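You operate a simulated robot arm through the tools that you are given. There is no shell and no other tool.

You are at the controls of a simulated robot arm. One attempt, no reset.

TASK
Clear the shell for a run: gauge rods back, the steady lever off, chocks out, isolator on.
Fine: the isolator goes on last.

It is judged by the outcome, as a careful person would: the job done as asked, and still so three seconds after it is handed in. It fails if anything else is knocked over, pushed out of place, dropped, spilled or broken.

THE ROBOT
A 7-joint arm with a two-finger parallel gripper on a trunk, on a base that moves. Base frame: it is fixed to the floor where the robot stands at the start and does not move with it; the origin is under the middle of the robot, x ahead of it, y to its left, z up. Units: mm, rad, N and s.
With the tool pointing down near the work surface it reaches from about 360 to 860 mm from the robot's upright axis, wherever it stands. Its first joint turns from -2.897 to 2.897 rad. Places, roughly: blue chock [-1300, -2000, 800]; green gauge rod [-1400, -2400, 800]; green steady lever [-1200, -2300, 900]; orange gauge rod [-1100, -1800, 800]; orange steady lever [-900, -1700, 900]; red chock [-1700, -2600, 800]; red isolator [-2000, -3600, 900]; shell [-2000, -2000, 1100]; white gauge rod [-1700, -2900, 800]; white steady lever [-1500, -2900, 900]. Payload 3.43 kg.
Tool frame: the origin (TCP) lies between the finger pads and is the grasp point; the fingertips stand 34 mm ahead of it; z points along the fingers, y is the line along which they close. Largest opening 128 mm; finger width 24, thickness 12; the body of the gripper, 48 by 130 mm, starts 96 mm behind the TCP.
Orientation is told as [roll, pitch, yaw] about the base's x, y, z axes, in that order, counted from this pose: with the fingers straight down and closing along the base's y, the tool's x points along the base's -x, its y along +y and its z along -z.

THE INTERFACE
- The arm moves only by the tool apply_moves. Its argument "deltas" is a list of rows, each a list of 7 numbers: the shift along the base's x, y, z in mm, then the turn, a rotation vector about the base's x, y, z in rad, then the finger opening in mm, from 0 to 128. In form: [[dx, dy, dz, ax, ay, az, fingers], ...]. A call has 1 to 20 rows; each row shifts and turns the commanded pose from where the row before left it. Each row takes 0.2 s and may step no farther than 50 mm and 0.15 rad from the row before; otherwise, or with a gripper value out of range, the whole call is refused. A pose out of reach is approached as far as the arm can. The call stops where the force on the tool passes 80 N (or 10 N more than at its start, if that is more) or the arm is blocked; 0.2 s more then pass. Each finger travels about 153 mm/s and halts on what it meets, pressing with about 42 N; the grip force reading is that of the motor and also rises with nothing between the fingers. The clock runs only during rows and for 0.2 s after the last one: add rows that do not move to give the fingers time. The reply holds the time, the measured pose of the TCP, the force on the tool along the base axes, the opening and the grip force, in the units named above and with some noise, with the torque about the TCP (base axes, N m) and any sound that the robot's microphone picked up, and new pictures: "show" is both (left out), scene, wrist or none.
- Cameras (640 x 400 px; columns grow to the right, rows downward): "scene" is now at [190.5, -3.6, 1568]; the picture's right is [-0.04, -1.00, 0.00], its down [-0.62, 0.02, -0.78] and it looks along [0.78, -0.03, -0.62] (base axes); focal length 247 px, centre (320, 200). "wrist" rides on the gripper at [76, -11, -160] in the tool frame; the picture's right is [0.15, 0.99, 0.00], its down [-0.88, 0.13, -0.46] and it looks along [-0.45, 0.07, 0.89] (tool axes); focal length 234 px, centre (320, 200). There is no depth. A picture from a camera that has moved, and an enlarged one, comes with that camera's place and axes in the base frame and with its lens.
- drive_base(legs): drives the robot by 1 to 6 legs, each [ahead, turn to the left] in mm and rad, along the robot's own axes; the way and the turn of a leg run together, so that a leg with both is an arc; at most 1500 mm and 3.142 rad a leg. The arm and the cameras ride along, it lands a little off, and it stops where it bumps. It gives what a move gives, and a new picture of the scene camera.
- pan_tilt(pan, tilt): turns the head with the scene camera to pan (to the left, within 2.304 rad either way) and tilt (down, from -0.506 to 1.204), counted from straight ahead of the robot. It gives what a move gives, and a new picture of the scene camera.
- close_up(camera, box): a new picture of the part [left, top, right, bottom] of that camera's present view, enlarged. No time passes.
- sign_off(): hands the job in; it is judged then, once.

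Nothing tells you exact positions but the pictures and the camera data. Unless the task says otherwise, let go and move clear before handing in.

The tools are called after ">>>" as a command line: name --pt "numbers of a row" for each row, then --argument value for the rest, lists and objects as JSON in quotes. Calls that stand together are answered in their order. apply_moves: Moves the arm, as the interface text tells. Its arguments: {"type":"object","properties":{"deltas":{"type":"array","items":{"type":"array","items":{"type":"number"}}},"show":{"type":"string","enum":["both","scene","wrist","none"]}},"required":["deltas"]} The other tools are called the same way: drive_base (legs) drives the base; pan_tilt (pan, tilt) turns the head that bears the scene camera; close_up (camera, box) takes an enlarged picture of a part of a camera's view; sign_off () hands the job in.

At the start:

```text
clock: 0.0
eef_pos: [740.7, -216.8, 1023.1]
ee_rot: [-0.001, 0.001, 0.0]
contact_force: [-0.3, 0.0, 0.0]
torque: [0.02, -0.03, 0.01]
opening: 128.0
finger_force: 0.0
robot x, y, heading: [-1.2, -0.7, 0.001]
head pan, tilt (commanded): [-0.035, 0.67]
```

scene: 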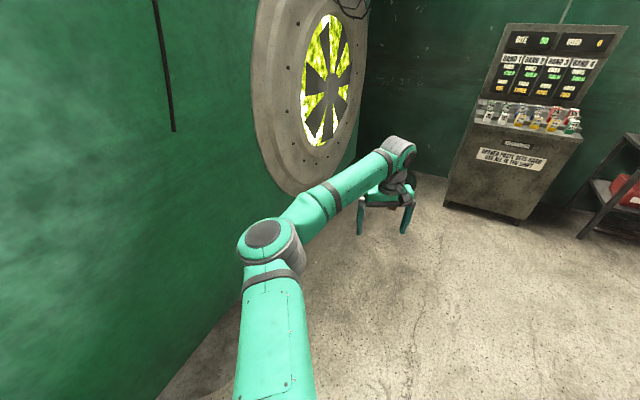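
wrist: 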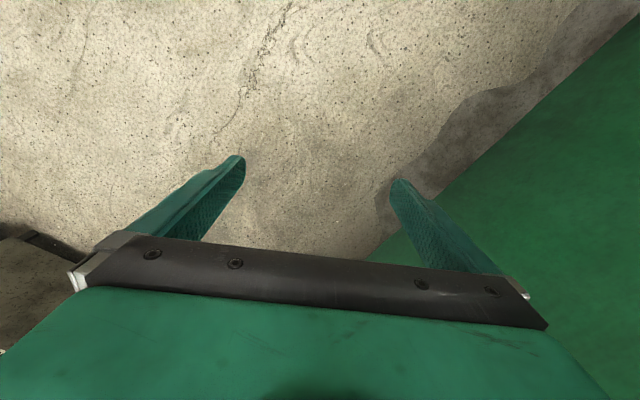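

I see a green wall, a round hatch and a console with bottles ahead; the shell and its fittings should be behind and to my right. I'll turn the head to look that way first.

>>> pan_tilt --pan -2.3 --tilt 0.3

>>> pan_tilt --pan -1.5 --tilt 0.3

>>> pan_tilt --pan 2.3 --tilt 0.3

```text
clock: 2.1
eef_pos: [740.4, -215.9, 1024.1]
ee_rot: [0.0, 0.001, 0.0]
contact_force: [-0.5, 0.9, -0.6]
torque: [-0.02, 0.02, 0.02]
opening: 128.0
finger_force: 0.1
robot x, y, heading: [-2.2, 3.1, -0.005]
head pan, tilt (commanded): [-2.3, 0.3]
camera scene: at [42.3, -70.2, 1601.6], right [-0.75, 0.67, 0.0], down [0.2, 0.22, -0.96], along [-0.64, -0.71, -0.3], focal length 247 px, centre (320, 200)
```

scene: 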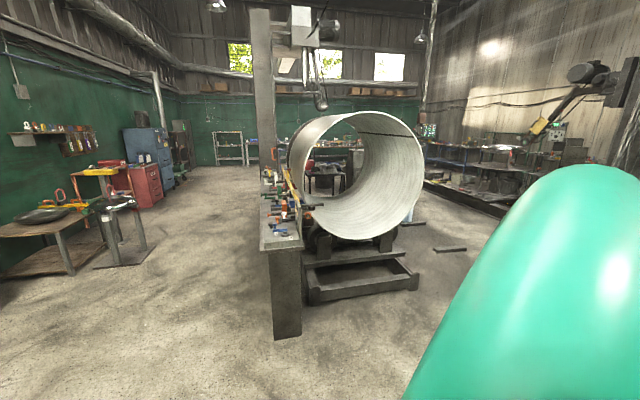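

```text
clock: 3.2
eef_pos: [740.5, -215.9, 1023.2]
ee_rot: [0.003, 0.001, 0.0]
contact_force: [0.1, 1.3, -1.1]
torque: [-0.01, 0.03, -0.01]
opening: 128.0
finger_force: 0.0
robot x, y, heading: [-2.9, -0.2, 0.002]
head pan, tilt (commanded): [-1.499, 0.3]
camera scene: at [111.0, -93.7, 1601.6], right [-1.0, -0.07, 0.0], down [-0.02, 0.29, -0.96], along [0.07, -0.95, -0.3], focal length 247 px, centre (320, 200)
```

scene: 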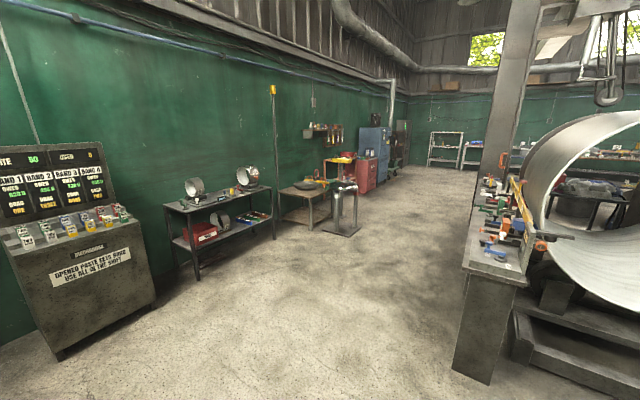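

```text
clock: 6.4
eef_pos: [741.7, -215.3, 1023.0]
ee_rot: [-0.001, -0.001, 0.0]
contact_force: [-0.5, 0.4, 0.9]
torque: [0.01, -0.03, 0.01]
opening: 128.0
finger_force: 0.0
robot x, y, heading: [2.4, -1.2, 0.0]
head pan, tilt (commanded): [2.3, 0.3]
camera scene: at [42.3, 69.1, 1601.6], right [0.75, 0.67, 0.0], down [0.2, -0.22, -0.96], along [-0.64, 0.71, -0.3], focal length 247 px, centre (320, 200)
```

scene: 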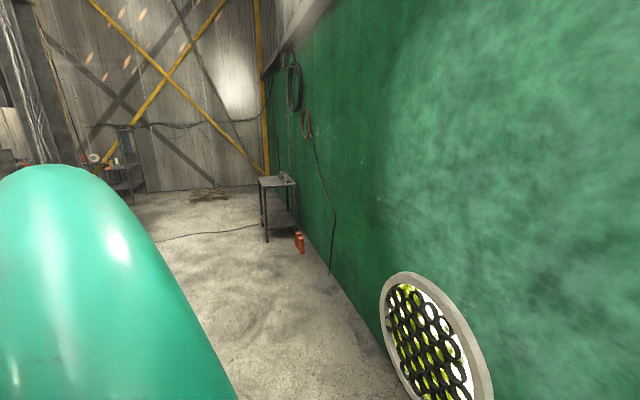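

The shell is a big horizontal cylinder on rolls to my rear right, with a narrow bench of fittings along its near side. I'll look back at it and enlarge.

>>> pan_tilt --pan -2.1 --tilt 0.3

>>> close_up --camera "scene" --box '[290, 140, 450, 240]'

>>> close_up --camera "scene" --box '[330, 160, 410, 210]'

```text
clock: 9.9
eef_pos: [739.6, -215.7, 1023.4]
ee_rot: [0.0, 0.0, -0.001]
contact_force: [0.3, -0.6, -0.3]
torque: [0.01, 0.01, -0.03]
opening: 127.9
finger_force: 0.1
robot x, y, heading: [-3.8, 1.7, -0.002]
head pan, tilt (commanded): [-2.1, 0.3]
camera scene: at [57.4, -81.2, 1601.6], right [-0.86, 0.5, 0.0], down [0.15, 0.26, -0.96], along [-0.48, -0.82, -0.3], focal length 247 px, centre (320, 200)
```

scene: 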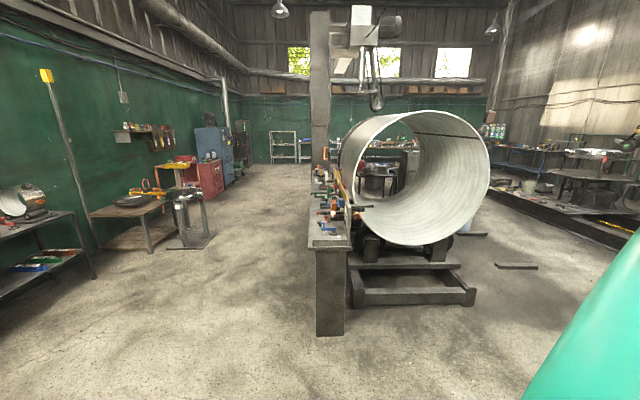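

```text
4.00 times, centred on (370, 190) of scene
camera zoom: at [57.4, -81.2, 1601.6], right [-0.86, 0.5, 0.0], down [0.15, 0.26, -0.96], along [-0.48, -0.82, -0.3], focal length 989 px, centre (120, 240)
```

zoom: 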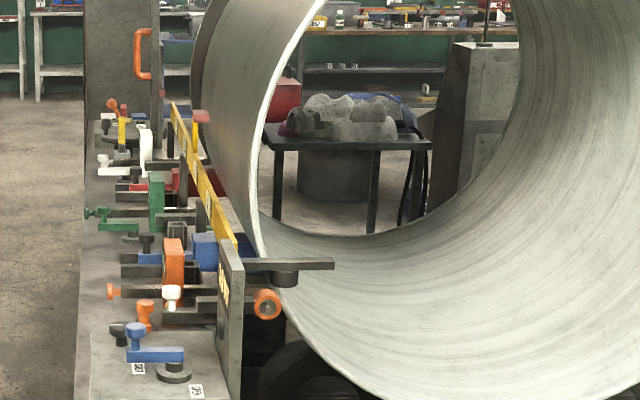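

```text
8.00 times, centred on (370, 185) of scene
camera zoom: at [57.4, -81.2, 1601.6], right [-0.86, 0.5, 0.0], down [0.15, 0.26, -0.96], along [-0.48, -0.82, -0.3], focal length 1979 px, centre (-80, 320)
```

zoom: 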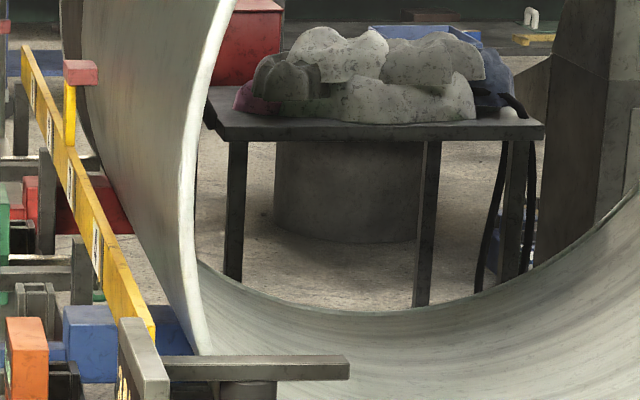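

The bench runs from about (-690,-1390) along direction (-0.45,-0.89), with an open aisle on my side of it. I'll tuck the arm in a little, then drive to stand parallel to the bench with it on my right.

>>> apply_moves --pt "-40 20 20 0 0 0 60" --pt "-40 20 20 0 0 0 60" --pt "-40 20 20 0 0 0 60" --pt "-40 20 20 0 0 0 60" --pt "-40 20 20 0 0 0 60" --show "none"

>>> drive_base --legs '[[0, -1.675], [1300, 0], [0, -0.359]]'

```text
clock: 11.1
eef_pos: [540.1, -119.6, 1122.7]
ee_rot: [0.0, 0.001, 0.0]
contact_force: [0.0, -0.6, 0.8]
torque: [0.06, -0.02, -0.04]
opening: 60.2
finger_force: 0.0
robot x, y, heading: [-0.4, -0.0, -0.001]
head pan, tilt (commanded): [-2.1, 0.3]
```

```text
clock: 23.4
eef_pos: [-430.4, -1740.7, 1123.7]
ee_rot: [-0.001, -0.001, -2.001]
contact_force: [-0.4, 0.1, -0.4]
torque: [0.03, 0.0, 0.01]
opening: 60.1
finger_force: 0.0
robot x, y, heading: [-100.0, -1300.1, -2.004]
head pan, tilt (commanded): [-2.1, 0.3]
camera scene: at [-194.7, -1317.0, 1601.6], right [0.82, 0.57, 0.0], down [0.17, -0.24, -0.96], along [-0.55, 0.78, -0.3], focal length 247 px, centre (320, 200)
```

scene: 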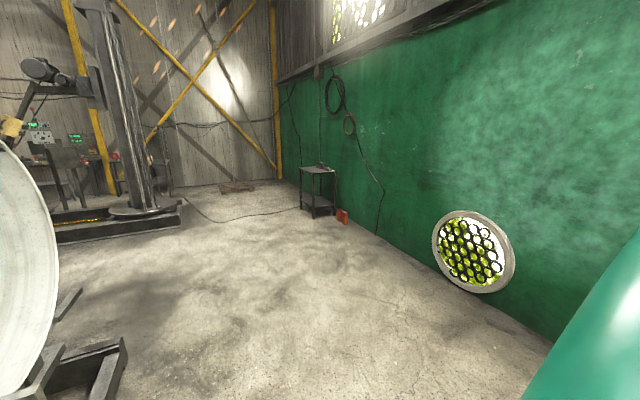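

>>> pan_tilt --pan -0.7 --tilt 0.6

>>> close_up --camera "scene" --box '[200, 100, 440, 250]'

```text
clock: 24.9
eef_pos: [-430.6, -1740.5, 1124.1]
ee_rot: [0.0, 0.0, -2.001]
contact_force: [0.4, -0.5, 0.4]
torque: [0.01, -0.02, 0.0]
opening: 59.9
finger_force: 0.1
robot x, y, heading: [-97.1, -1297.1, -2.005]
head pan, tilt (commanded): [-0.7, 0.6]
camera scene: at [-221.3, -1431.1, 1574.1], right [-0.42, 0.91, 0.0], down [0.51, 0.24, -0.83], along [-0.75, -0.35, -0.56], focal length 247 px, centre (320, 200)
```

scene: 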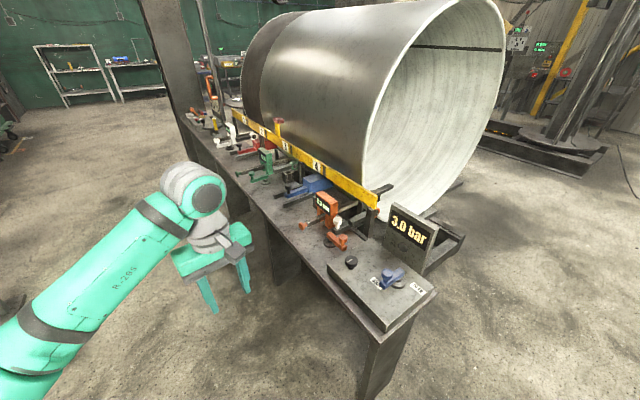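

```text
2.67 times, centred on (320, 175) of scene
camera zoom: at [-221.3, -1431.1, 1574.1], right [-0.42, 0.91, 0.0], down [0.51, 0.24, -0.83], along [-0.75, -0.35, -0.56], focal length 660 px, centre (320, 267)
```

zoom: 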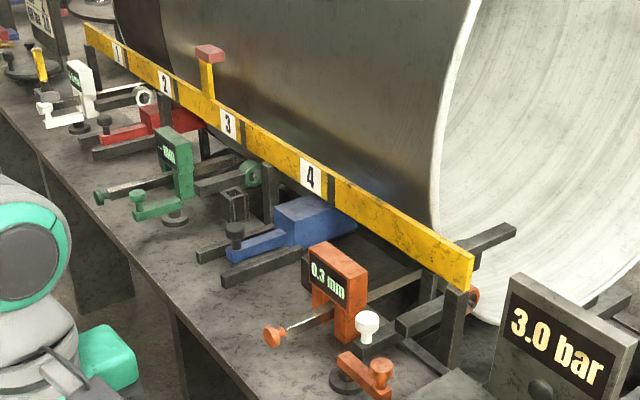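

>>> close_up --camera "scene" --box '[280, 180, 440, 310]'

>>> close_up --camera "scene" --box '[230, 130, 310, 190]'

>>> close_up --camera "scene" --box '[180, 80, 260, 150]'

```text
3.08 times, centred on (360, 245) of scene
camera zoom: at [-221.3, -1431.1, 1574.1], right [-0.42, 0.91, 0.0], down [0.51, 0.24, -0.83], along [-0.75, -0.35, -0.56], focal length 761 px, centre (197, 62)
```

zoom: 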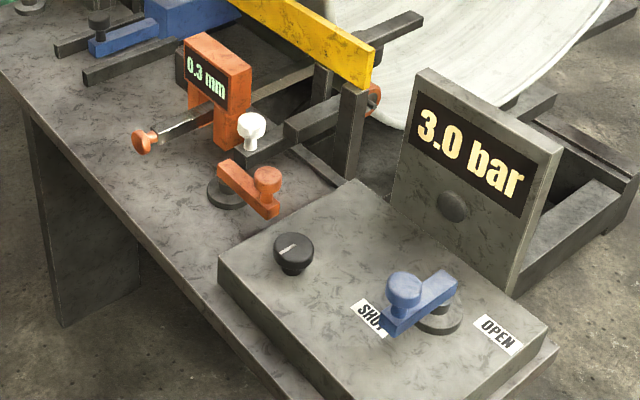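

```text
6.67 times, centred on (270, 160) of scene
camera zoom: at [-221.3, -1431.1, 1574.1], right [-0.42, 0.91, 0.0], down [0.51, 0.24, -0.83], along [-0.75, -0.35, -0.56], focal length 1649 px, centre (653, 467)
```

zoom: 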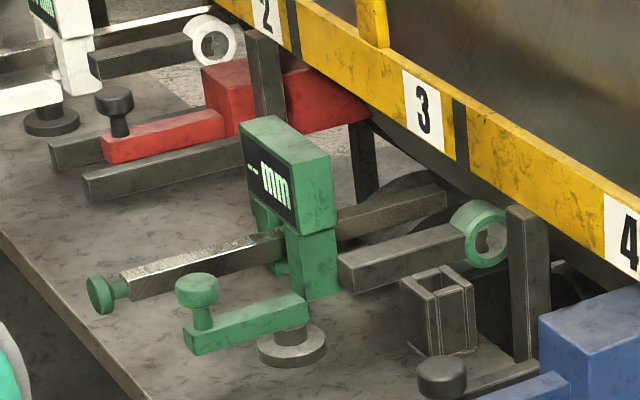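

```text
5.71 times, centred on (220, 115) of scene
camera zoom: at [-221.3, -1431.1, 1574.1], right [-0.42, 0.91, 0.0], down [0.51, 0.24, -0.83], along [-0.75, -0.35, -0.56], focal length 1413 px, centre (891, 686)
```

zoom: 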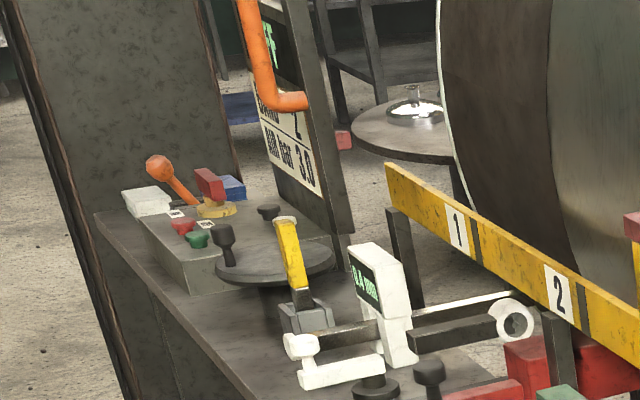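

The bench shows gauge rods with displays (orange "0.3 mm", green "-- mm", white reading), levers with rollers, sliding chocks and a control panel at the far end. I'll drive along the bench for a closer look before touching anything.

>>> drive_base --legs '[[0, -0.03], [500, 0]]'

>>> pan_tilt --pan -1.5 --tilt 0.8

>>> close_up --camera "scene" --box '[160, 100, 480, 300]'

```text
clock: 28.2
eef_pos: [-666.7, -2181.3, 1123.5]
ee_rot: [-0.002, -0.001, -2.028]
contact_force: [-0.4, 0.8, 0.0]
torque: [0.02, -0.01, -0.01]
opening: 59.9
finger_force: 0.0
robot x, y, heading: [-321.6, -1747.2, -2.034]
head pan, tilt (commanded): [-0.7, 0.6]
camera scene: at [-448.8, -1877.7, 1574.1], right [-0.4, 0.92, 0.0], down [0.52, 0.23, -0.83], along [-0.76, -0.33, -0.56], focal length 247 px, centre (320, 200)
```

scene: 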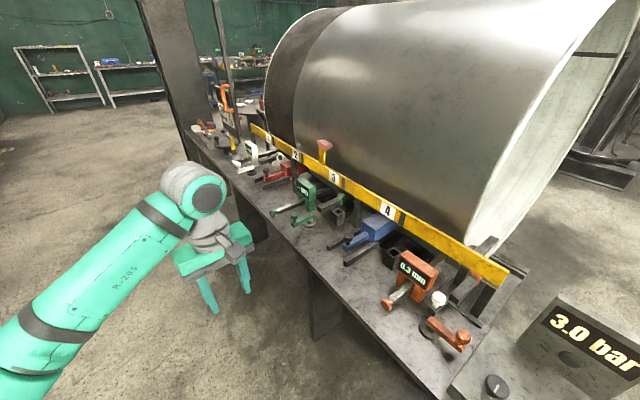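

```text
clock: 29.4
eef_pos: [-666.0, -2181.5, 1123.0]
ee_rot: [0.0, 0.0, -2.03]
contact_force: [-0.3, 0.0, 0.5]
torque: [0.02, 0.03, -0.02]
opening: 60.0
finger_force: 0.0
robot x, y, heading: [-320.5, -1746.1, -2.03]
head pan, tilt (commanded): [-1.499, 0.799]
camera scene: at [-442.4, -1811.9, 1557.3], right [0.38, 0.93, 0.0], down [0.66, -0.27, -0.7], along [-0.65, 0.26, -0.72], focal length 247 px, centre (320, 200)
```

scene: 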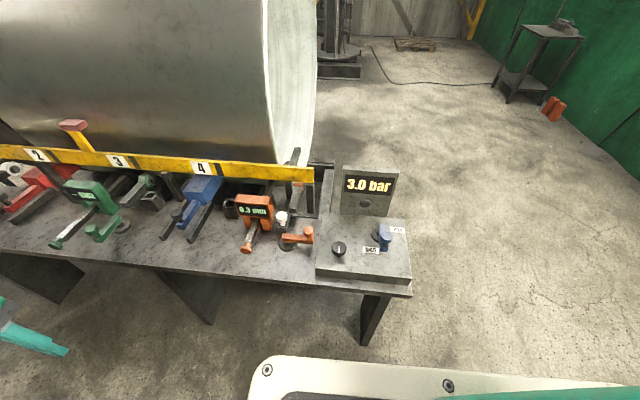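

```text
2.00 times, centred on (320, 200) of scene
camera zoom: at [-442.4, -1811.9, 1557.3], right [0.38, 0.93, 0.0], down [0.66, -0.27, -0.7], along [-0.65, 0.26, -0.72], focal length 495 px, centre (320, 200)
```

zoom: 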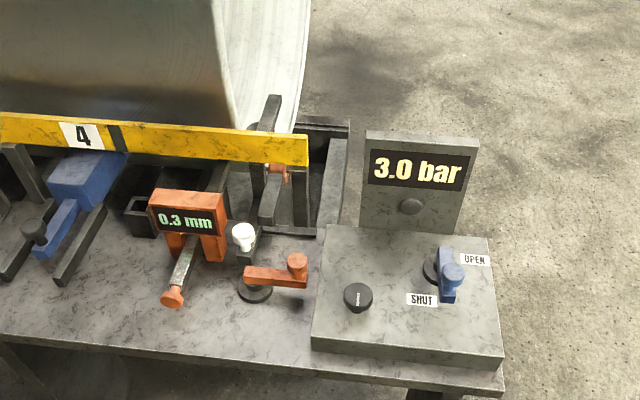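

>>> close_up --camera "scene" --box '[220, 160, 340, 260]'

>>> close_up --camera "scene" --box '[40, 150, 240, 260]'

>>> close_up --camera "scene" --box '[310, 160, 420, 290]'

>>> pan_tilt --pan -1.0 --tilt 0.7

>>> close_up --camera "scene" --box '[200, 100, 360, 220]'

```text
4.00 times, centred on (280, 210) of scene
camera zoom: at [-442.4, -1811.9, 1557.3], right [0.38, 0.93, 0.0], down [0.66, -0.27, -0.7], along [-0.65, 0.26, -0.72], focal length 989 px, centre (480, 160)
```

zoom: 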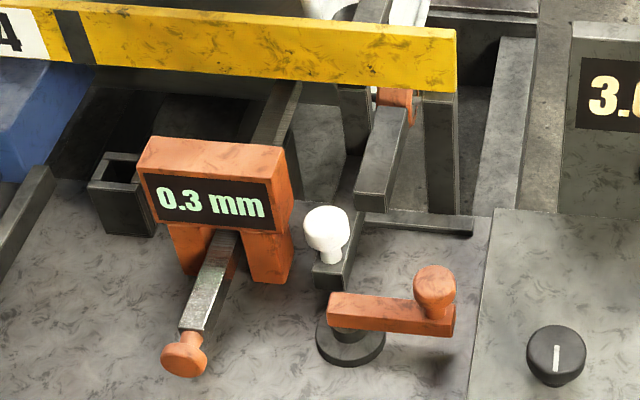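

```text
3.20 times, centred on (140, 205) of scene
camera zoom: at [-442.4, -1811.9, 1557.3], right [0.38, 0.93, 0.0], down [0.66, -0.27, -0.7], along [-0.65, 0.26, -0.72], focal length 792 px, centre (896, 184)
```

zoom: 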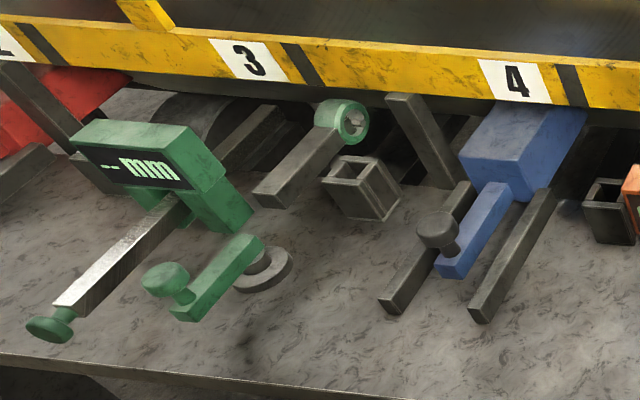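

```text
3.08 times, centred on (365, 225) of scene
camera zoom: at [-442.4, -1811.9, 1557.3], right [0.38, 0.93, 0.0], down [0.66, -0.27, -0.7], along [-0.65, 0.26, -0.72], focal length 761 px, centre (182, 123)
```

zoom: 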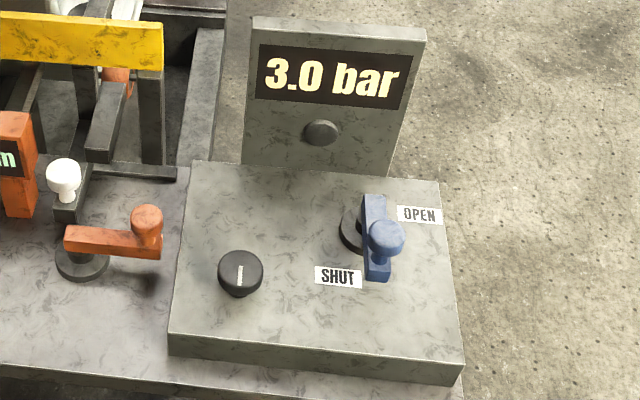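

```text
clock: 30.3
eef_pos: [-665.7, -2181.8, 1123.2]
ee_rot: [-0.001, -0.002, -2.027]
contact_force: [-0.1, -0.4, -0.4]
torque: [-0.01, 0.05, -0.03]
opening: 60.2
finger_force: 0.1
robot x, y, heading: [-322.5, -1745.4, -2.028]
head pan, tilt (commanded): [-1.0, 0.7]
camera scene: at [-452.1, -1851.7, 1565.5], right [-0.11, 0.99, 0.0], down [0.64, 0.07, -0.76], along [-0.76, -0.08, -0.64], focal length 247 px, centre (320, 200)
```

scene: 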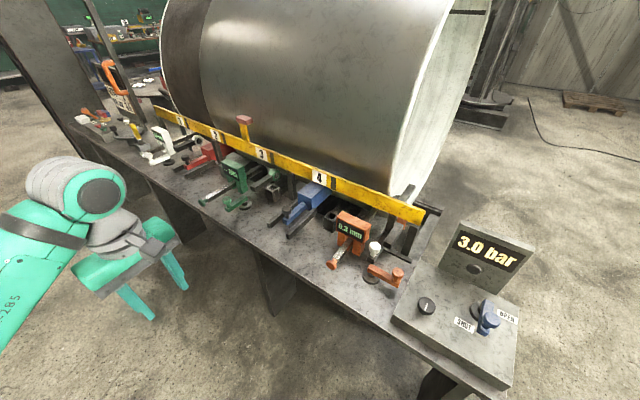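

```text
3.33 times, centred on (280, 160) of scene
camera zoom: at [-452.1, -1851.7, 1565.5], right [-0.11, 0.99, 0.0], down [0.64, 0.07, -0.76], along [-0.76, -0.08, -0.64], focal length 824 px, centre (453, 333)
```

zoom: 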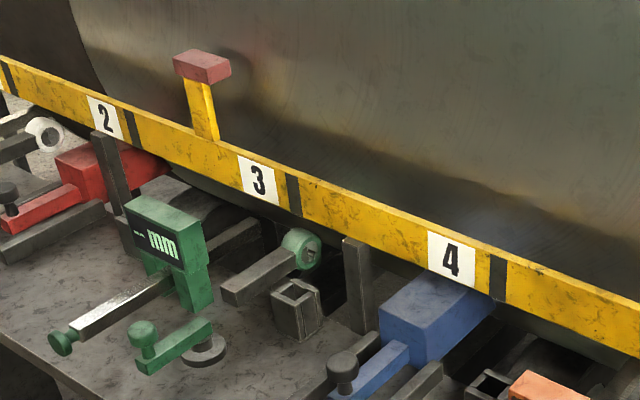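

The orange rod reads 0.3 mm and the orange lever is turned along the bench, unlike the green and white ones, so orange appears to be the steady that is on. I'll swing the arm to the bench side, high up, to look with the wrist camera.

>>> apply_moves --pt "-23.8 42.1 5 0 0 -0.1047 60" --pt "-23.8 42.1 5 0 0 -0.1047 60" --pt "-23.8 42.1 5 0 0 -0.1047 60" --pt "-23.8 42.1 5 0 0 -0.1047 60" --pt "-23.8 42.1 5 0 0 -0.1047 60" --pt "-23.8 42.1 5 0 0 -0.1047 60" --pt "-23.8 42.1 5 0 0 -0.1047 60" --pt "3.7 47 5 0 0 -0.1047 60" --pt "3.7 47 5 0 0 -0.1047 60" --pt "3.7 47 5 0 0 -0.1047 60" --pt "3.7 47 5 0 0 -0.1047 60" --pt "3.7 47 5 0 0 -0.1047 60" --pt "3.7 47 5 0 0 -0.1047 60" --pt "3.7 47 5 0 0 -0.1047 60" --pt "3.7 47 5 0 0 -0.1047 60" --pt "0 0 0 0 0 0 60"

```text
clock: 33.7
eef_pos: [-804.4, -1508.0, 1197.9]
ee_rot: [-0.002, 0.001, 2.684]
contact_force: [0.3, 0.1, -1.2]
torque: [-0.01, -0.03, 0.01]
opening: 59.9
finger_force: 0.0
robot x, y, heading: [-321.8, -1745.2, -2.029]
head pan, tilt (commanded): [-1.0, 0.7]
camera scene: at [-452.3, -1851.6, 1565.5], right [-0.11, 0.99, 0.0], down [0.64, 0.07, -0.76], along [-0.76, -0.08, -0.64], focal length 247 px, centre (320, 200)
camera wrist: at [-730.6, -1531.8, 1356.9], right [-0.31, -0.95, 0.0], down [-0.85, 0.27, 0.46], along [-0.43, 0.14, -0.89], focal length 234 px, centre (320, 200)
```

scene: 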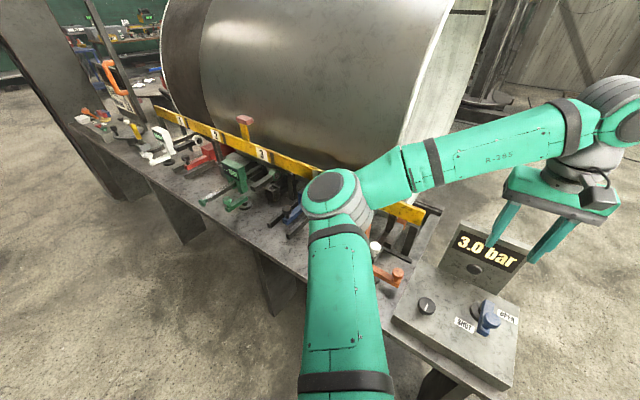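
wrist: 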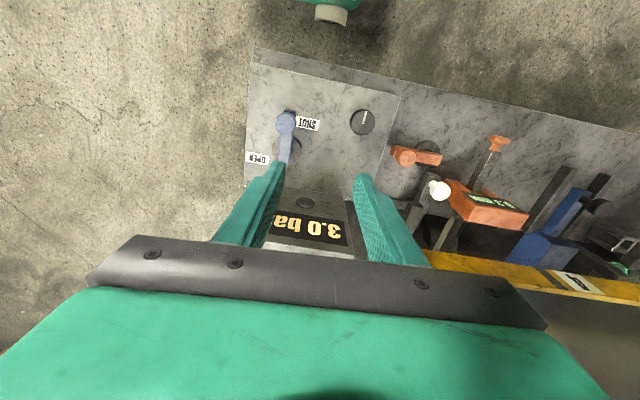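

>>> apply_moves --pt "-20 -44 0 0 0 0 60" --pt "-20 -44 0 0 0 0 60" --pt "-20 -44 0 0 0 0 60" --pt "-20 -44 0 0 0 0 60" --pt "0 0 0 0 0 0 60" --show "wrist"

>>> close_up --camera "wrist" --box '[240, 60, 480, 260]'

```text
clock: 34.9
eef_pos: [-882.6, -1685.7, 1198.5]
ee_rot: [-0.001, 0.0, 2.685]
contact_force: [0.2, -0.5, 0.5]
torque: [0.01, 0.02, -0.02]
opening: 60.0
finger_force: 0.0
robot x, y, heading: [-319.9, -1747.2, -2.027]
head pan, tilt (commanded): [-1.0, 0.7]
camera wrist: at [-809.7, -1708.5, 1357.6], right [-0.31, -0.95, 0.0], down [-0.85, 0.27, 0.46], along [-0.43, 0.14, -0.89], focal length 234 px, centre (320, 200)
```

wrist: 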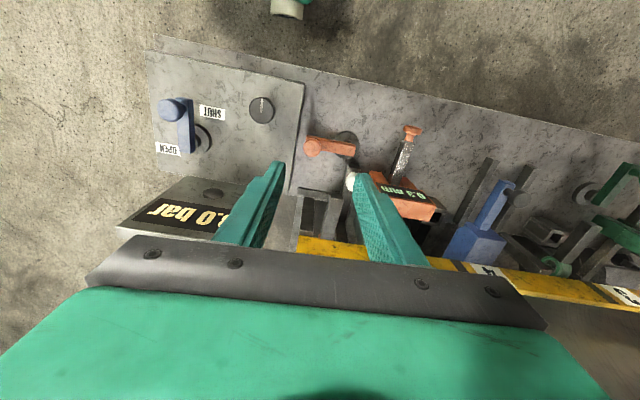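

```text
2.00 times, centred on (360, 160) of wrist
camera zoom: at [-809.7, -1708.5, 1357.6], right [-0.31, -0.95, 0.0], down [-0.85, 0.27, 0.46], along [-0.43, 0.14, -0.89], focal length 468 px, centre (240, 280)
```

zoom: 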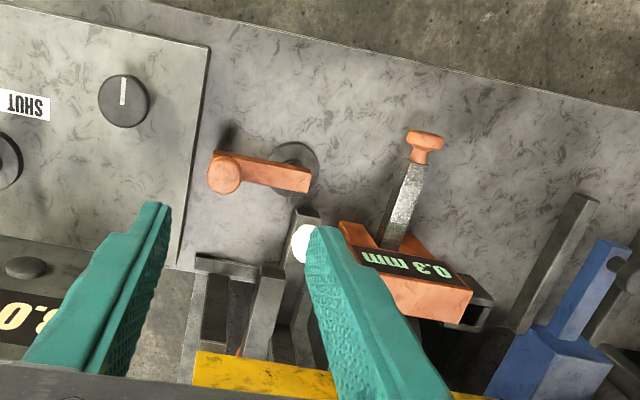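

The orange rod's knob is near (-957,-1863,850) and its display box sits behind it. I'll bring the gripper above the knob for a closer look.

>>> apply_moves --pt "-15 -35.4 -20 0 0 0 90" --pt "-15 -35.4 -20 0 0 0 90" --pt "-15 -35.4 -30 0 0 0 90" --pt "-15 -35.4 -40 0 0 0 90" --pt "-15 -35.4 -40 0 0 0 90" --pt "0 0 0 0 0 0 90" --show "both"

>>> close_up --camera "wrist" --box '[200, 60, 440, 210]'

```text
refused: row 4 steps farther than a row can; nothing moved
```

```text
2.67 times, centred on (320, 135) of wrist
camera zoom: at [-809.7, -1708.5, 1357.6], right [-0.31, -0.95, 0.0], down [-0.85, 0.27, 0.46], along [-0.43, 0.14, -0.89], focal length 624 px, centre (320, 373)
```

zoom: 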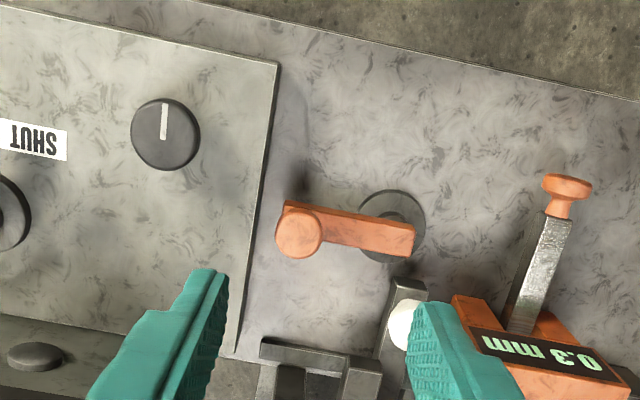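

>>> apply_moves --pt "-15 -35.4 -25 0 0 0 90" --pt "-15 -35.4 -25 0 0 0 90" --pt "-15 -35.4 -25 0 0 0 90" --pt "-15 -35.4 -25 0 0 0 90" --pt "-15 -35.4 -25 0 0 0 90" --pt "0 0 -35 0 0 0 90" --pt "0 0 -35 0 0 0 90" --pt "0 0 0 0 0 0 90" --show "both"

>>> close_up --camera "wrist" --box '[200, 60, 440, 210]'

```text
clock: 36.7
eef_pos: [-958.6, -1862.5, 1002.7]
ee_rot: [0.0, 0.0, 2.684]
contact_force: [0.1, 0.1, -0.2]
torque: [0.02, -0.01, 0.01]
opening: 89.9
finger_force: 0.0
robot x, y, heading: [-319.6, -1746.3, -2.031]
head pan, tilt (commanded): [-1.0, 0.7]
camera scene: at [-452.3, -1851.7, 1565.5], right [-0.11, 0.99, 0.0], down [0.64, 0.07, -0.76], along [-0.76, -0.08, -0.64], focal length 247 px, centre (320, 200)
camera wrist: at [-885.1, -1885.8, 1162.5], right [-0.31, -0.95, 0.0], down [-0.85, 0.27, 0.46], along [-0.43, 0.14, -0.89], focal length 234 px, centre (320, 200)
```

scene: 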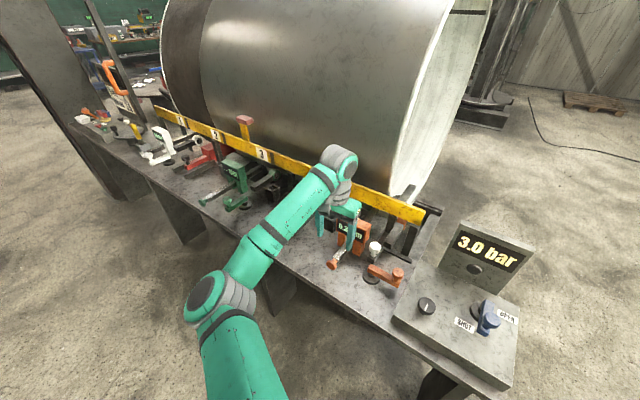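
wrist: 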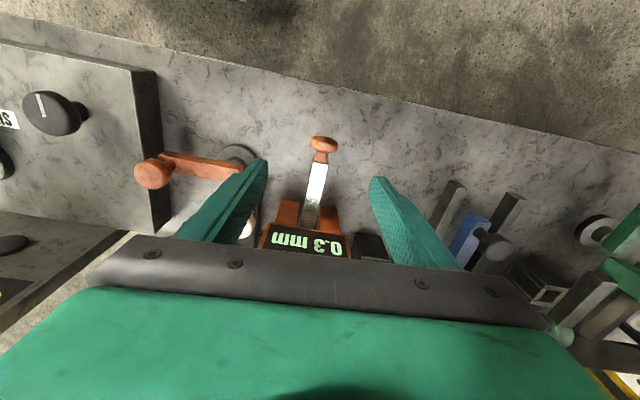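

```text
2.67 times, centred on (320, 135) of wrist
camera zoom: at [-885.1, -1885.8, 1162.5], right [-0.31, -0.95, 0.0], down [-0.85, 0.27, 0.46], along [-0.43, 0.14, -0.89], focal length 624 px, centre (320, 373)
```

zoom: 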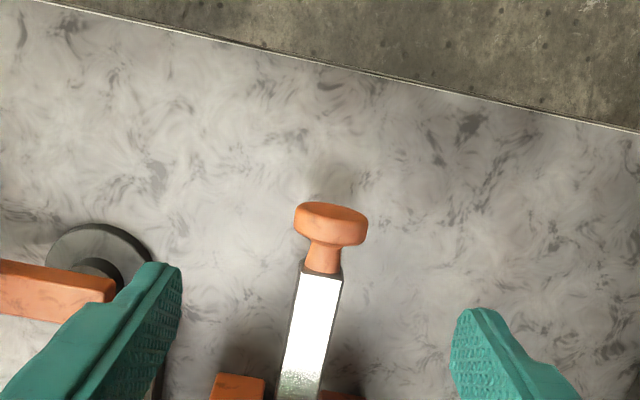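

The rod's cap sits at about (-958,-1866,844), well clear of the box. I'll align, narrow the opening, lower onto the cap and grip it.

>>> apply_moves --pt "0 -3 -30 0 0 -0.045 70" --pt "0 0 -40 0 0 0 70" --pt "0 0 -40 0 0 0 70" --pt "0 0 -25 0 0 0 70" --pt "0 0 -18 0 0 0 70" --pt "0 0 0 0 0 0 70" --show "both"

>>> close_up --camera "wrist" --box '[220, 100, 420, 250]'

```text
clock: 38.1
eef_pos: [-958.7, -1866.9, 848.7]
ee_rot: [-0.002, -0.001, 2.64]
contact_force: [0.0, 0.4, 0.1]
torque: [-0.01, -0.01, 0.01]
opening: 70.0
finger_force: 0.0
robot x, y, heading: [-318.2, -1750.2, -2.033]
head pan, tilt (commanded): [-1.0, 0.7]
camera scene: at [-452.3, -1851.7, 1565.5], right [-0.11, 0.99, 0.0], down [0.64, 0.07, -0.76], along [-0.76, -0.08, -0.64], focal length 247 px, centre (320, 200)
camera wrist: at [-886.2, -1892.4, 1007.6], right [-0.35, -0.94, 0.0], down [-0.83, 0.31, 0.46], along [-0.43, 0.16, -0.89], focal length 234 px, centre (320, 200)
```

scene: 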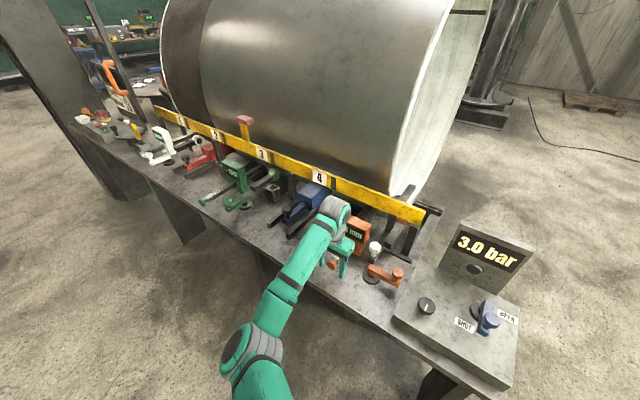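
wrist: 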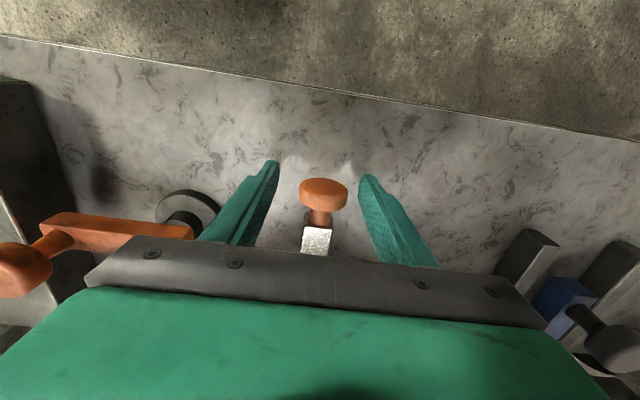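

```text
2.67 times, centred on (320, 175) of wrist
camera zoom: at [-886.2, -1892.4, 1007.6], right [-0.35, -0.94, 0.0], down [-0.83, 0.31, 0.46], along [-0.43, 0.16, -0.89], focal length 624 px, centre (320, 267)
```

zoom: 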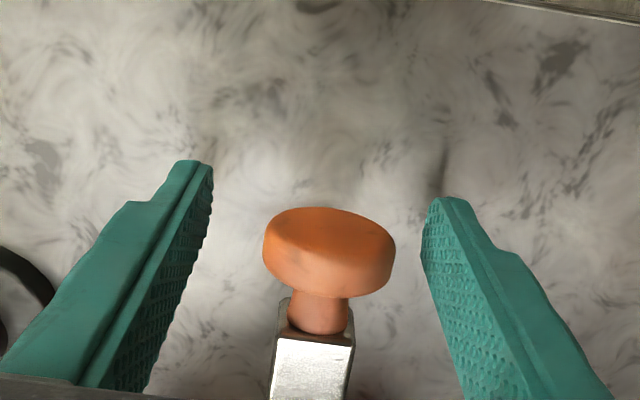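

The cap is centred between the fingers at the TCP. I'll close on it.

>>> apply_moves --pt "0 0 0 0 0 0 10" --pt "0 0 0 0 0 0 10" --pt "0 0 0 0 0 0 10" --show "wrist"

```text
clock: 38.9
eef_pos: [-959.7, -1869.1, 848.1]
ee_rot: [0.002, -0.001, 2.643]
contact_force: [-13.7, -26.1, -8.0]
torque: [0.11, 0.66, -0.11]
opening: 36.5
finger_force: 44.8
robot x, y, heading: [-323.4, -1748.4, -2.031]
head pan, tilt (commanded): [-1.0, 0.7]
camera wrist: at [-886.8, -1894.5, 1007.7], right [-0.34, -0.94, 0.0], down [-0.84, 0.31, 0.46], along [-0.43, 0.16, -0.89], focal length 234 px, centre (320, 200)
```

wrist: 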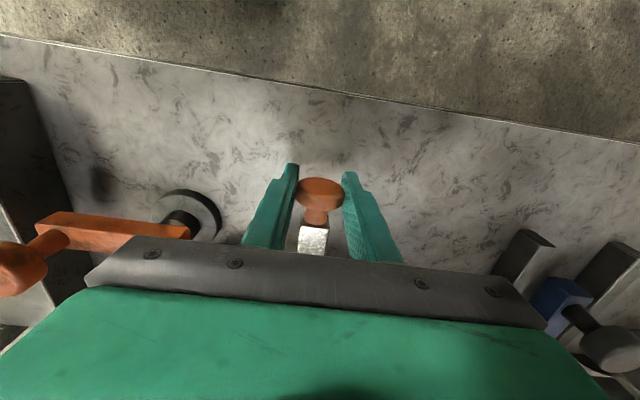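

Gripped, with a slight sideways load; I'll relieve that and pull the rod back toward the operator side.

>>> apply_moves --pt "-1.4 -2.6 0 0 0 0 10" --pt "6.1 -3.4 0 0 0 0 10" --pt "6.1 -3.4 0 0 0 0 10" --pt "6.1 -3.4 0 0 0 0 10" --pt "6.1 -3.4 0 0 0 0 10" --show "both"

```text
clock: 40.1
eef_pos: [-935.5, -1882.5, 848.5]
ee_rot: [0.0, 0.0, 2.641]
contact_force: [-8.8, -13.0, -12.6]
torque: [0.33, 0.63, -0.42]
opening: 36.9
finger_force: 45.5
robot x, y, heading: [-322.8, -1747.2, -2.032]
head pan, tilt (commanded): [-1.0, 0.7]
camera scene: at [-452.8, -1852.2, 1565.4], right [-0.11, 0.99, 0.0], down [0.64, 0.07, -0.76], along [-0.76, -0.08, -0.64], focal length 247 px, centre (320, 200)
camera wrist: at [-862.9, -1908.7, 1007.8], right [-0.35, -0.94, 0.0], down [-0.83, 0.31, 0.46], along [-0.43, 0.16, -0.89], focal length 234 px, centre (320, 200)
```

scene: 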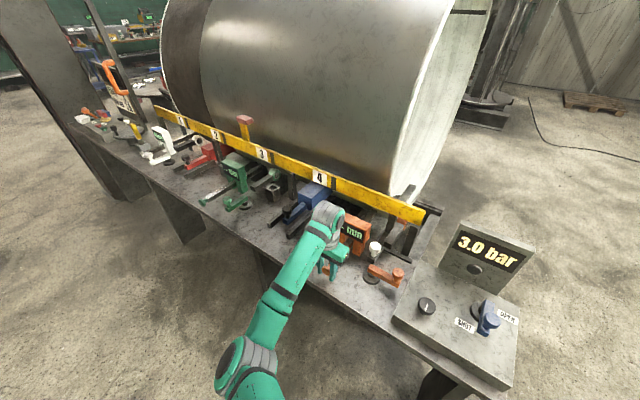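
wrist: 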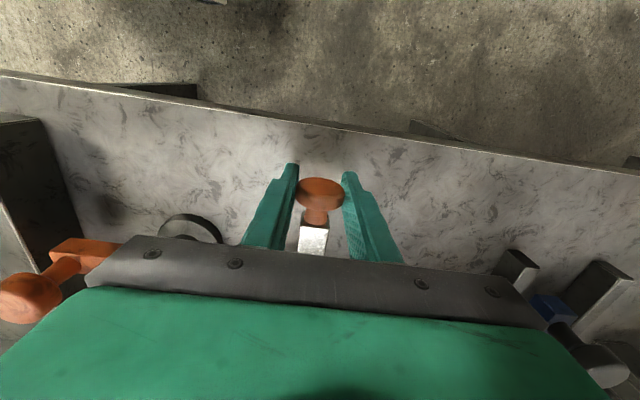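

>>> apply_moves --pt "6.1 -3.4 0 0 0 0 10" --pt "6.1 -3.4 0 0 0 0 10" --pt "6.1 -3.4 0 0 0 0 10" --pt "6.1 -3.4 0 0 0 0 10" --show "wrist"

>>> close_up --camera "scene" --box '[290, 190, 410, 290]'

```text
clock: 41.1
eef_pos: [-909.9, -1895.8, 848.7]
ee_rot: [-0.003, 0.003, 2.639]
contact_force: [-6.4, -9.7, -29.5]
torque: [-0.04, -0.08, -0.16]
opening: 36.8
finger_force: 45.1
robot x, y, heading: [-319.3, -1742.8, -2.031]
head pan, tilt (commanded): [-1.0, 0.7]
camera wrist: at [-837.9, -1922.6, 1008.4], right [-0.35, -0.94, 0.0], down [-0.84, 0.31, 0.45], along [-0.42, 0.16, -0.89], focal length 234 px, centre (320, 200)
```

wrist: 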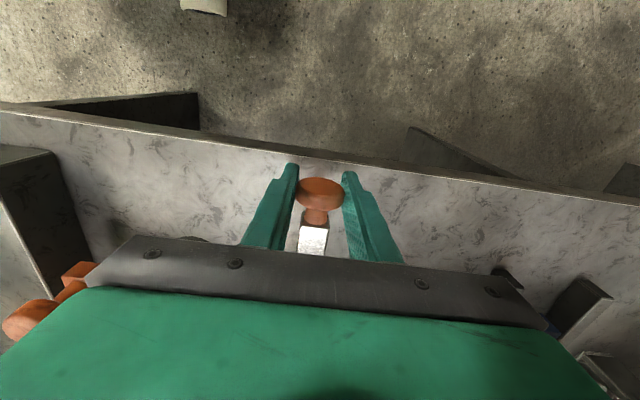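

```text
4.00 times, centred on (350, 240) of scene
camera zoom: at [-453.2, -1852.2, 1565.4], right [-0.11, 0.99, 0.0], down [0.64, 0.07, -0.76], along [-0.76, -0.08, -0.64], focal length 989 px, centre (200, 40)
```

zoom: 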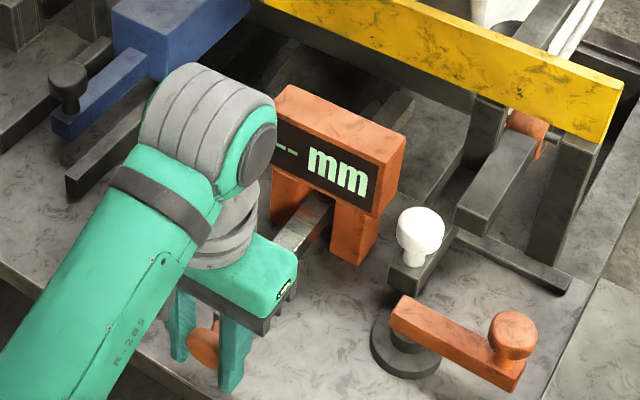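

The display now shows "-- mm" and the rod slides freely. I'll ease off the vertical load and pull a bit farther to find its back stop.

>>> apply_moves --pt "4.4 -2.4 -1.5 0 0 0 10" --pt "4.4 -2.4 0 0 0 0 10" --pt "4.4 -2.4 0 0 0 0 10" --show "none"

```text
clock: 41.9
eef_pos: [-898.8, -1902.8, 848.9]
ee_rot: [-0.001, -0.004, 2.639]
contact_force: [-26.1, 12.0, 9.2]
torque: [0.12, 0.28, 0.0]
opening: 36.7
finger_force: 45.2
robot x, y, heading: [-319.0, -1744.1, -2.032]
head pan, tilt (commanded): [-1.0, 0.7]
```

>>> apply_moves --pt "2.6 -1.5 0 0 0 0 10" --pt "0 0 0 0 0 0 10" --show "wrist"

```text
clock: 42.5
eef_pos: [-895.0, -1904.3, 848.0]
ee_rot: [0.0, 0.001, 2.639]
contact_force: [-14.7, 5.1, 4.7]
torque: [-0.27, -0.42, 0.05]
opening: 36.7
finger_force: 44.7
robot x, y, heading: [-320.4, -1750.8, -2.034]
head pan, tilt (commanded): [-1.0, 0.7]
camera wrist: at [-822.1, -1931.2, 1007.3], right [-0.35, -0.94, 0.0], down [-0.84, 0.31, 0.45], along [-0.43, 0.16, -0.89], focal length 234 px, centre (320, 200)
```

wrist: 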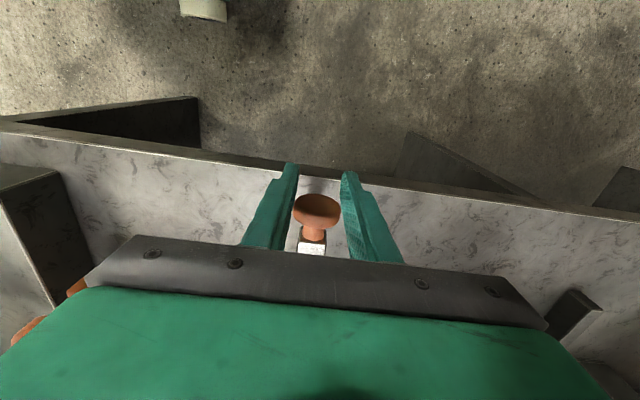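

The cap has slid back within the fingers, so the rod is at its back stop. I'll release and rise, then look at the result and the lever.

>>> apply_moves --pt "0 0 0 0 0 0 70" --pt "0 0 0 0 0 0 70" --pt "0 0 40 0 0 0 70" --pt "0 0 45 0 0 0 70" --pt "0 0 45 0 0 0 70" --pt "0 0 45 0 0 0 70" --pt "0 0 0 0 0 0 70" --show "both"

>>> close_up --camera "scene" --box '[290, 190, 450, 310]'

>>> close_up --camera "wrist" --box '[120, 100, 420, 280]'

```text
clock: 44.1
eef_pos: [-895.6, -1905.2, 1023.0]
ee_rot: [-0.001, -0.001, 2.641]
contact_force: [-0.9, 0.0, 0.0]
torque: [0.02, 0.01, 0.0]
opening: 69.8
finger_force: 0.0
robot x, y, heading: [-319.9, -1745.6, -2.03]
head pan, tilt (commanded): [-1.0, 0.7]
camera scene: at [-452.2, -1851.7, 1565.5], right [-0.11, 0.99, 0.0], down [0.64, 0.07, -0.76], along [-0.76, -0.08, -0.64], focal length 247 px, centre (320, 200)
camera wrist: at [-822.8, -1931.0, 1182.2], right [-0.35, -0.94, 0.0], down [-0.83, 0.31, 0.46], along [-0.43, 0.16, -0.89], focal length 234 px, centre (320, 200)
```

scene: 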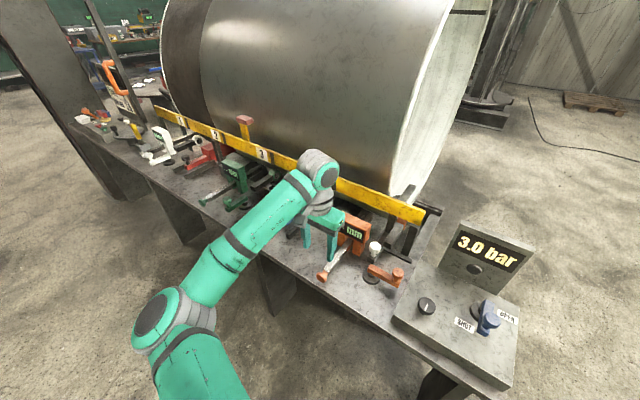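
wrist: 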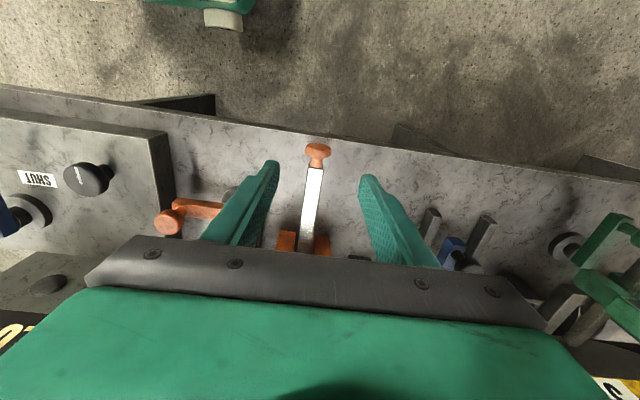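

```text
3.33 times, centred on (370, 250) of scene
camera zoom: at [-452.2, -1851.7, 1565.5], right [-0.11, 0.99, 0.0], down [0.64, 0.07, -0.76], along [-0.76, -0.08, -0.64], focal length 824 px, centre (153, 33)
```

zoom: 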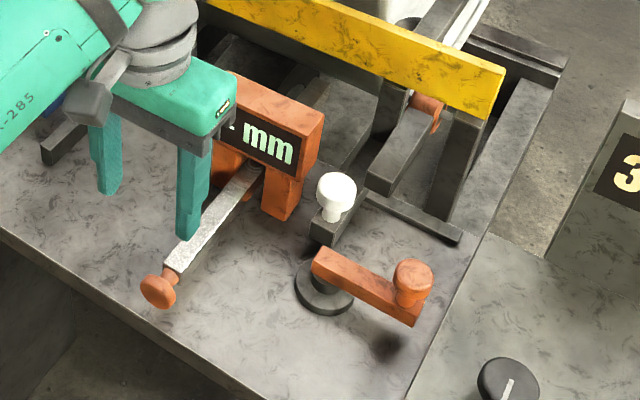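

```text
2.13 times, centred on (270, 190) of wrist
camera zoom: at [-822.8, -1931.0, 1182.2], right [-0.35, -0.94, 0.0], down [-0.83, 0.31, 0.46], along [-0.43, 0.16, -0.89], focal length 500 px, centre (427, 221)
```

zoom: 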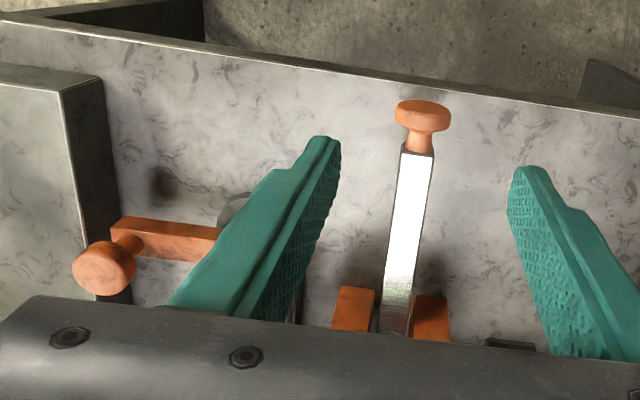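

The orange rod is fully back. Its lever is still along the bench with the roller arm pushed ~50 mm nearer the shell than the green one, so it is the one that's on. I'll move above its knob with the fingers turned to straddle the lever.

>>> apply_moves --pt "-2.1 20.8 3 0 0 0.131 60" --pt "-2.1 20.8 3 0 0 0.131 60" --pt "-2.1 20.8 3 0 0 0.131 60" --pt "-2.1 20.8 3 0 0 0.131 60" --pt "-2.1 20.8 3 0 0 0.131 60" --pt "-2.1 20.8 3 0 0 0.131 60" --pt "-2.1 20.8 3 0 0 0.131 60" --pt "-2.1 20.8 3 0 0 0.131 60" --pt "-2.1 20.8 3 0 0 0.131 60" --pt "-2.1 20.8 3 0 0 0.131 60" --pt "-2.1 20.8 3 0 0 0.131 60" --pt "-2.1 20.8 3 0 0 0.131 60" --pt "0 0 0 0 0 0 60" --show "both"

>>> close_up --camera "wrist" --box '[200, 60, 440, 210]'

```text
clock: 46.9
eef_pos: [-920.2, -1653.7, 1060.4]
ee_rot: [0.001, -0.001, -2.068]
contact_force: [-0.3, 0.5, 0.7]
torque: [0.0, 0.0, 0.01]
opening: 60.1
finger_force: 0.1
robot x, y, heading: [-319.4, -1745.5, -2.028]
head pan, tilt (commanded): [-1.0, 0.7]
camera scene: at [-452.3, -1851.7, 1565.5], right [-0.11, 0.99, 0.0], down [0.64, 0.07, -0.76], along [-0.76, -0.08, -0.64], focal length 247 px, centre (320, 200)
camera wrist: at [-893.4, -1581.5, 1220.0], right [0.94, -0.34, 0.0], down [-0.31, -0.84, 0.46], along [-0.16, -0.43, -0.89], focal length 234 px, centre (320, 200)
```

scene: 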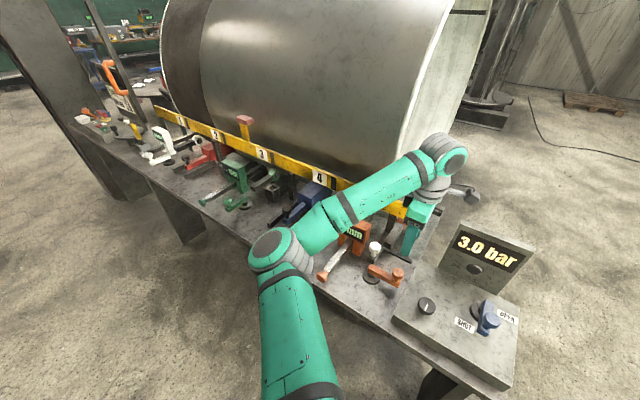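
wrist: 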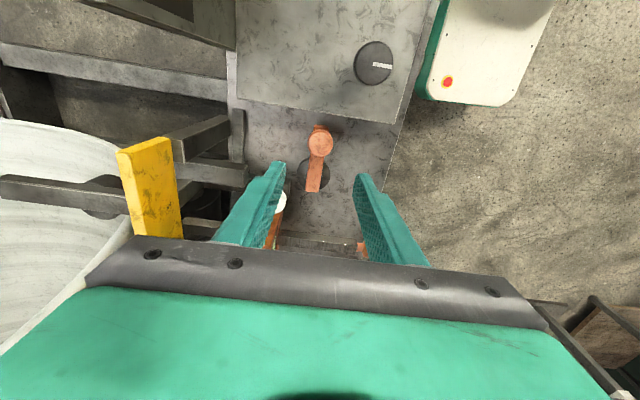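

```text
2.67 times, centred on (320, 135) of wrist
camera zoom: at [-893.4, -1581.5, 1220.0], right [0.94, -0.34, 0.0], down [-0.31, -0.84, 0.46], along [-0.16, -0.43, -0.89], focal length 624 px, centre (320, 373)
```

zoom: 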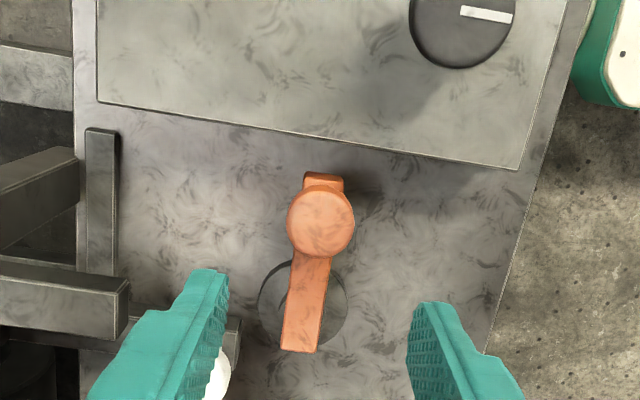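

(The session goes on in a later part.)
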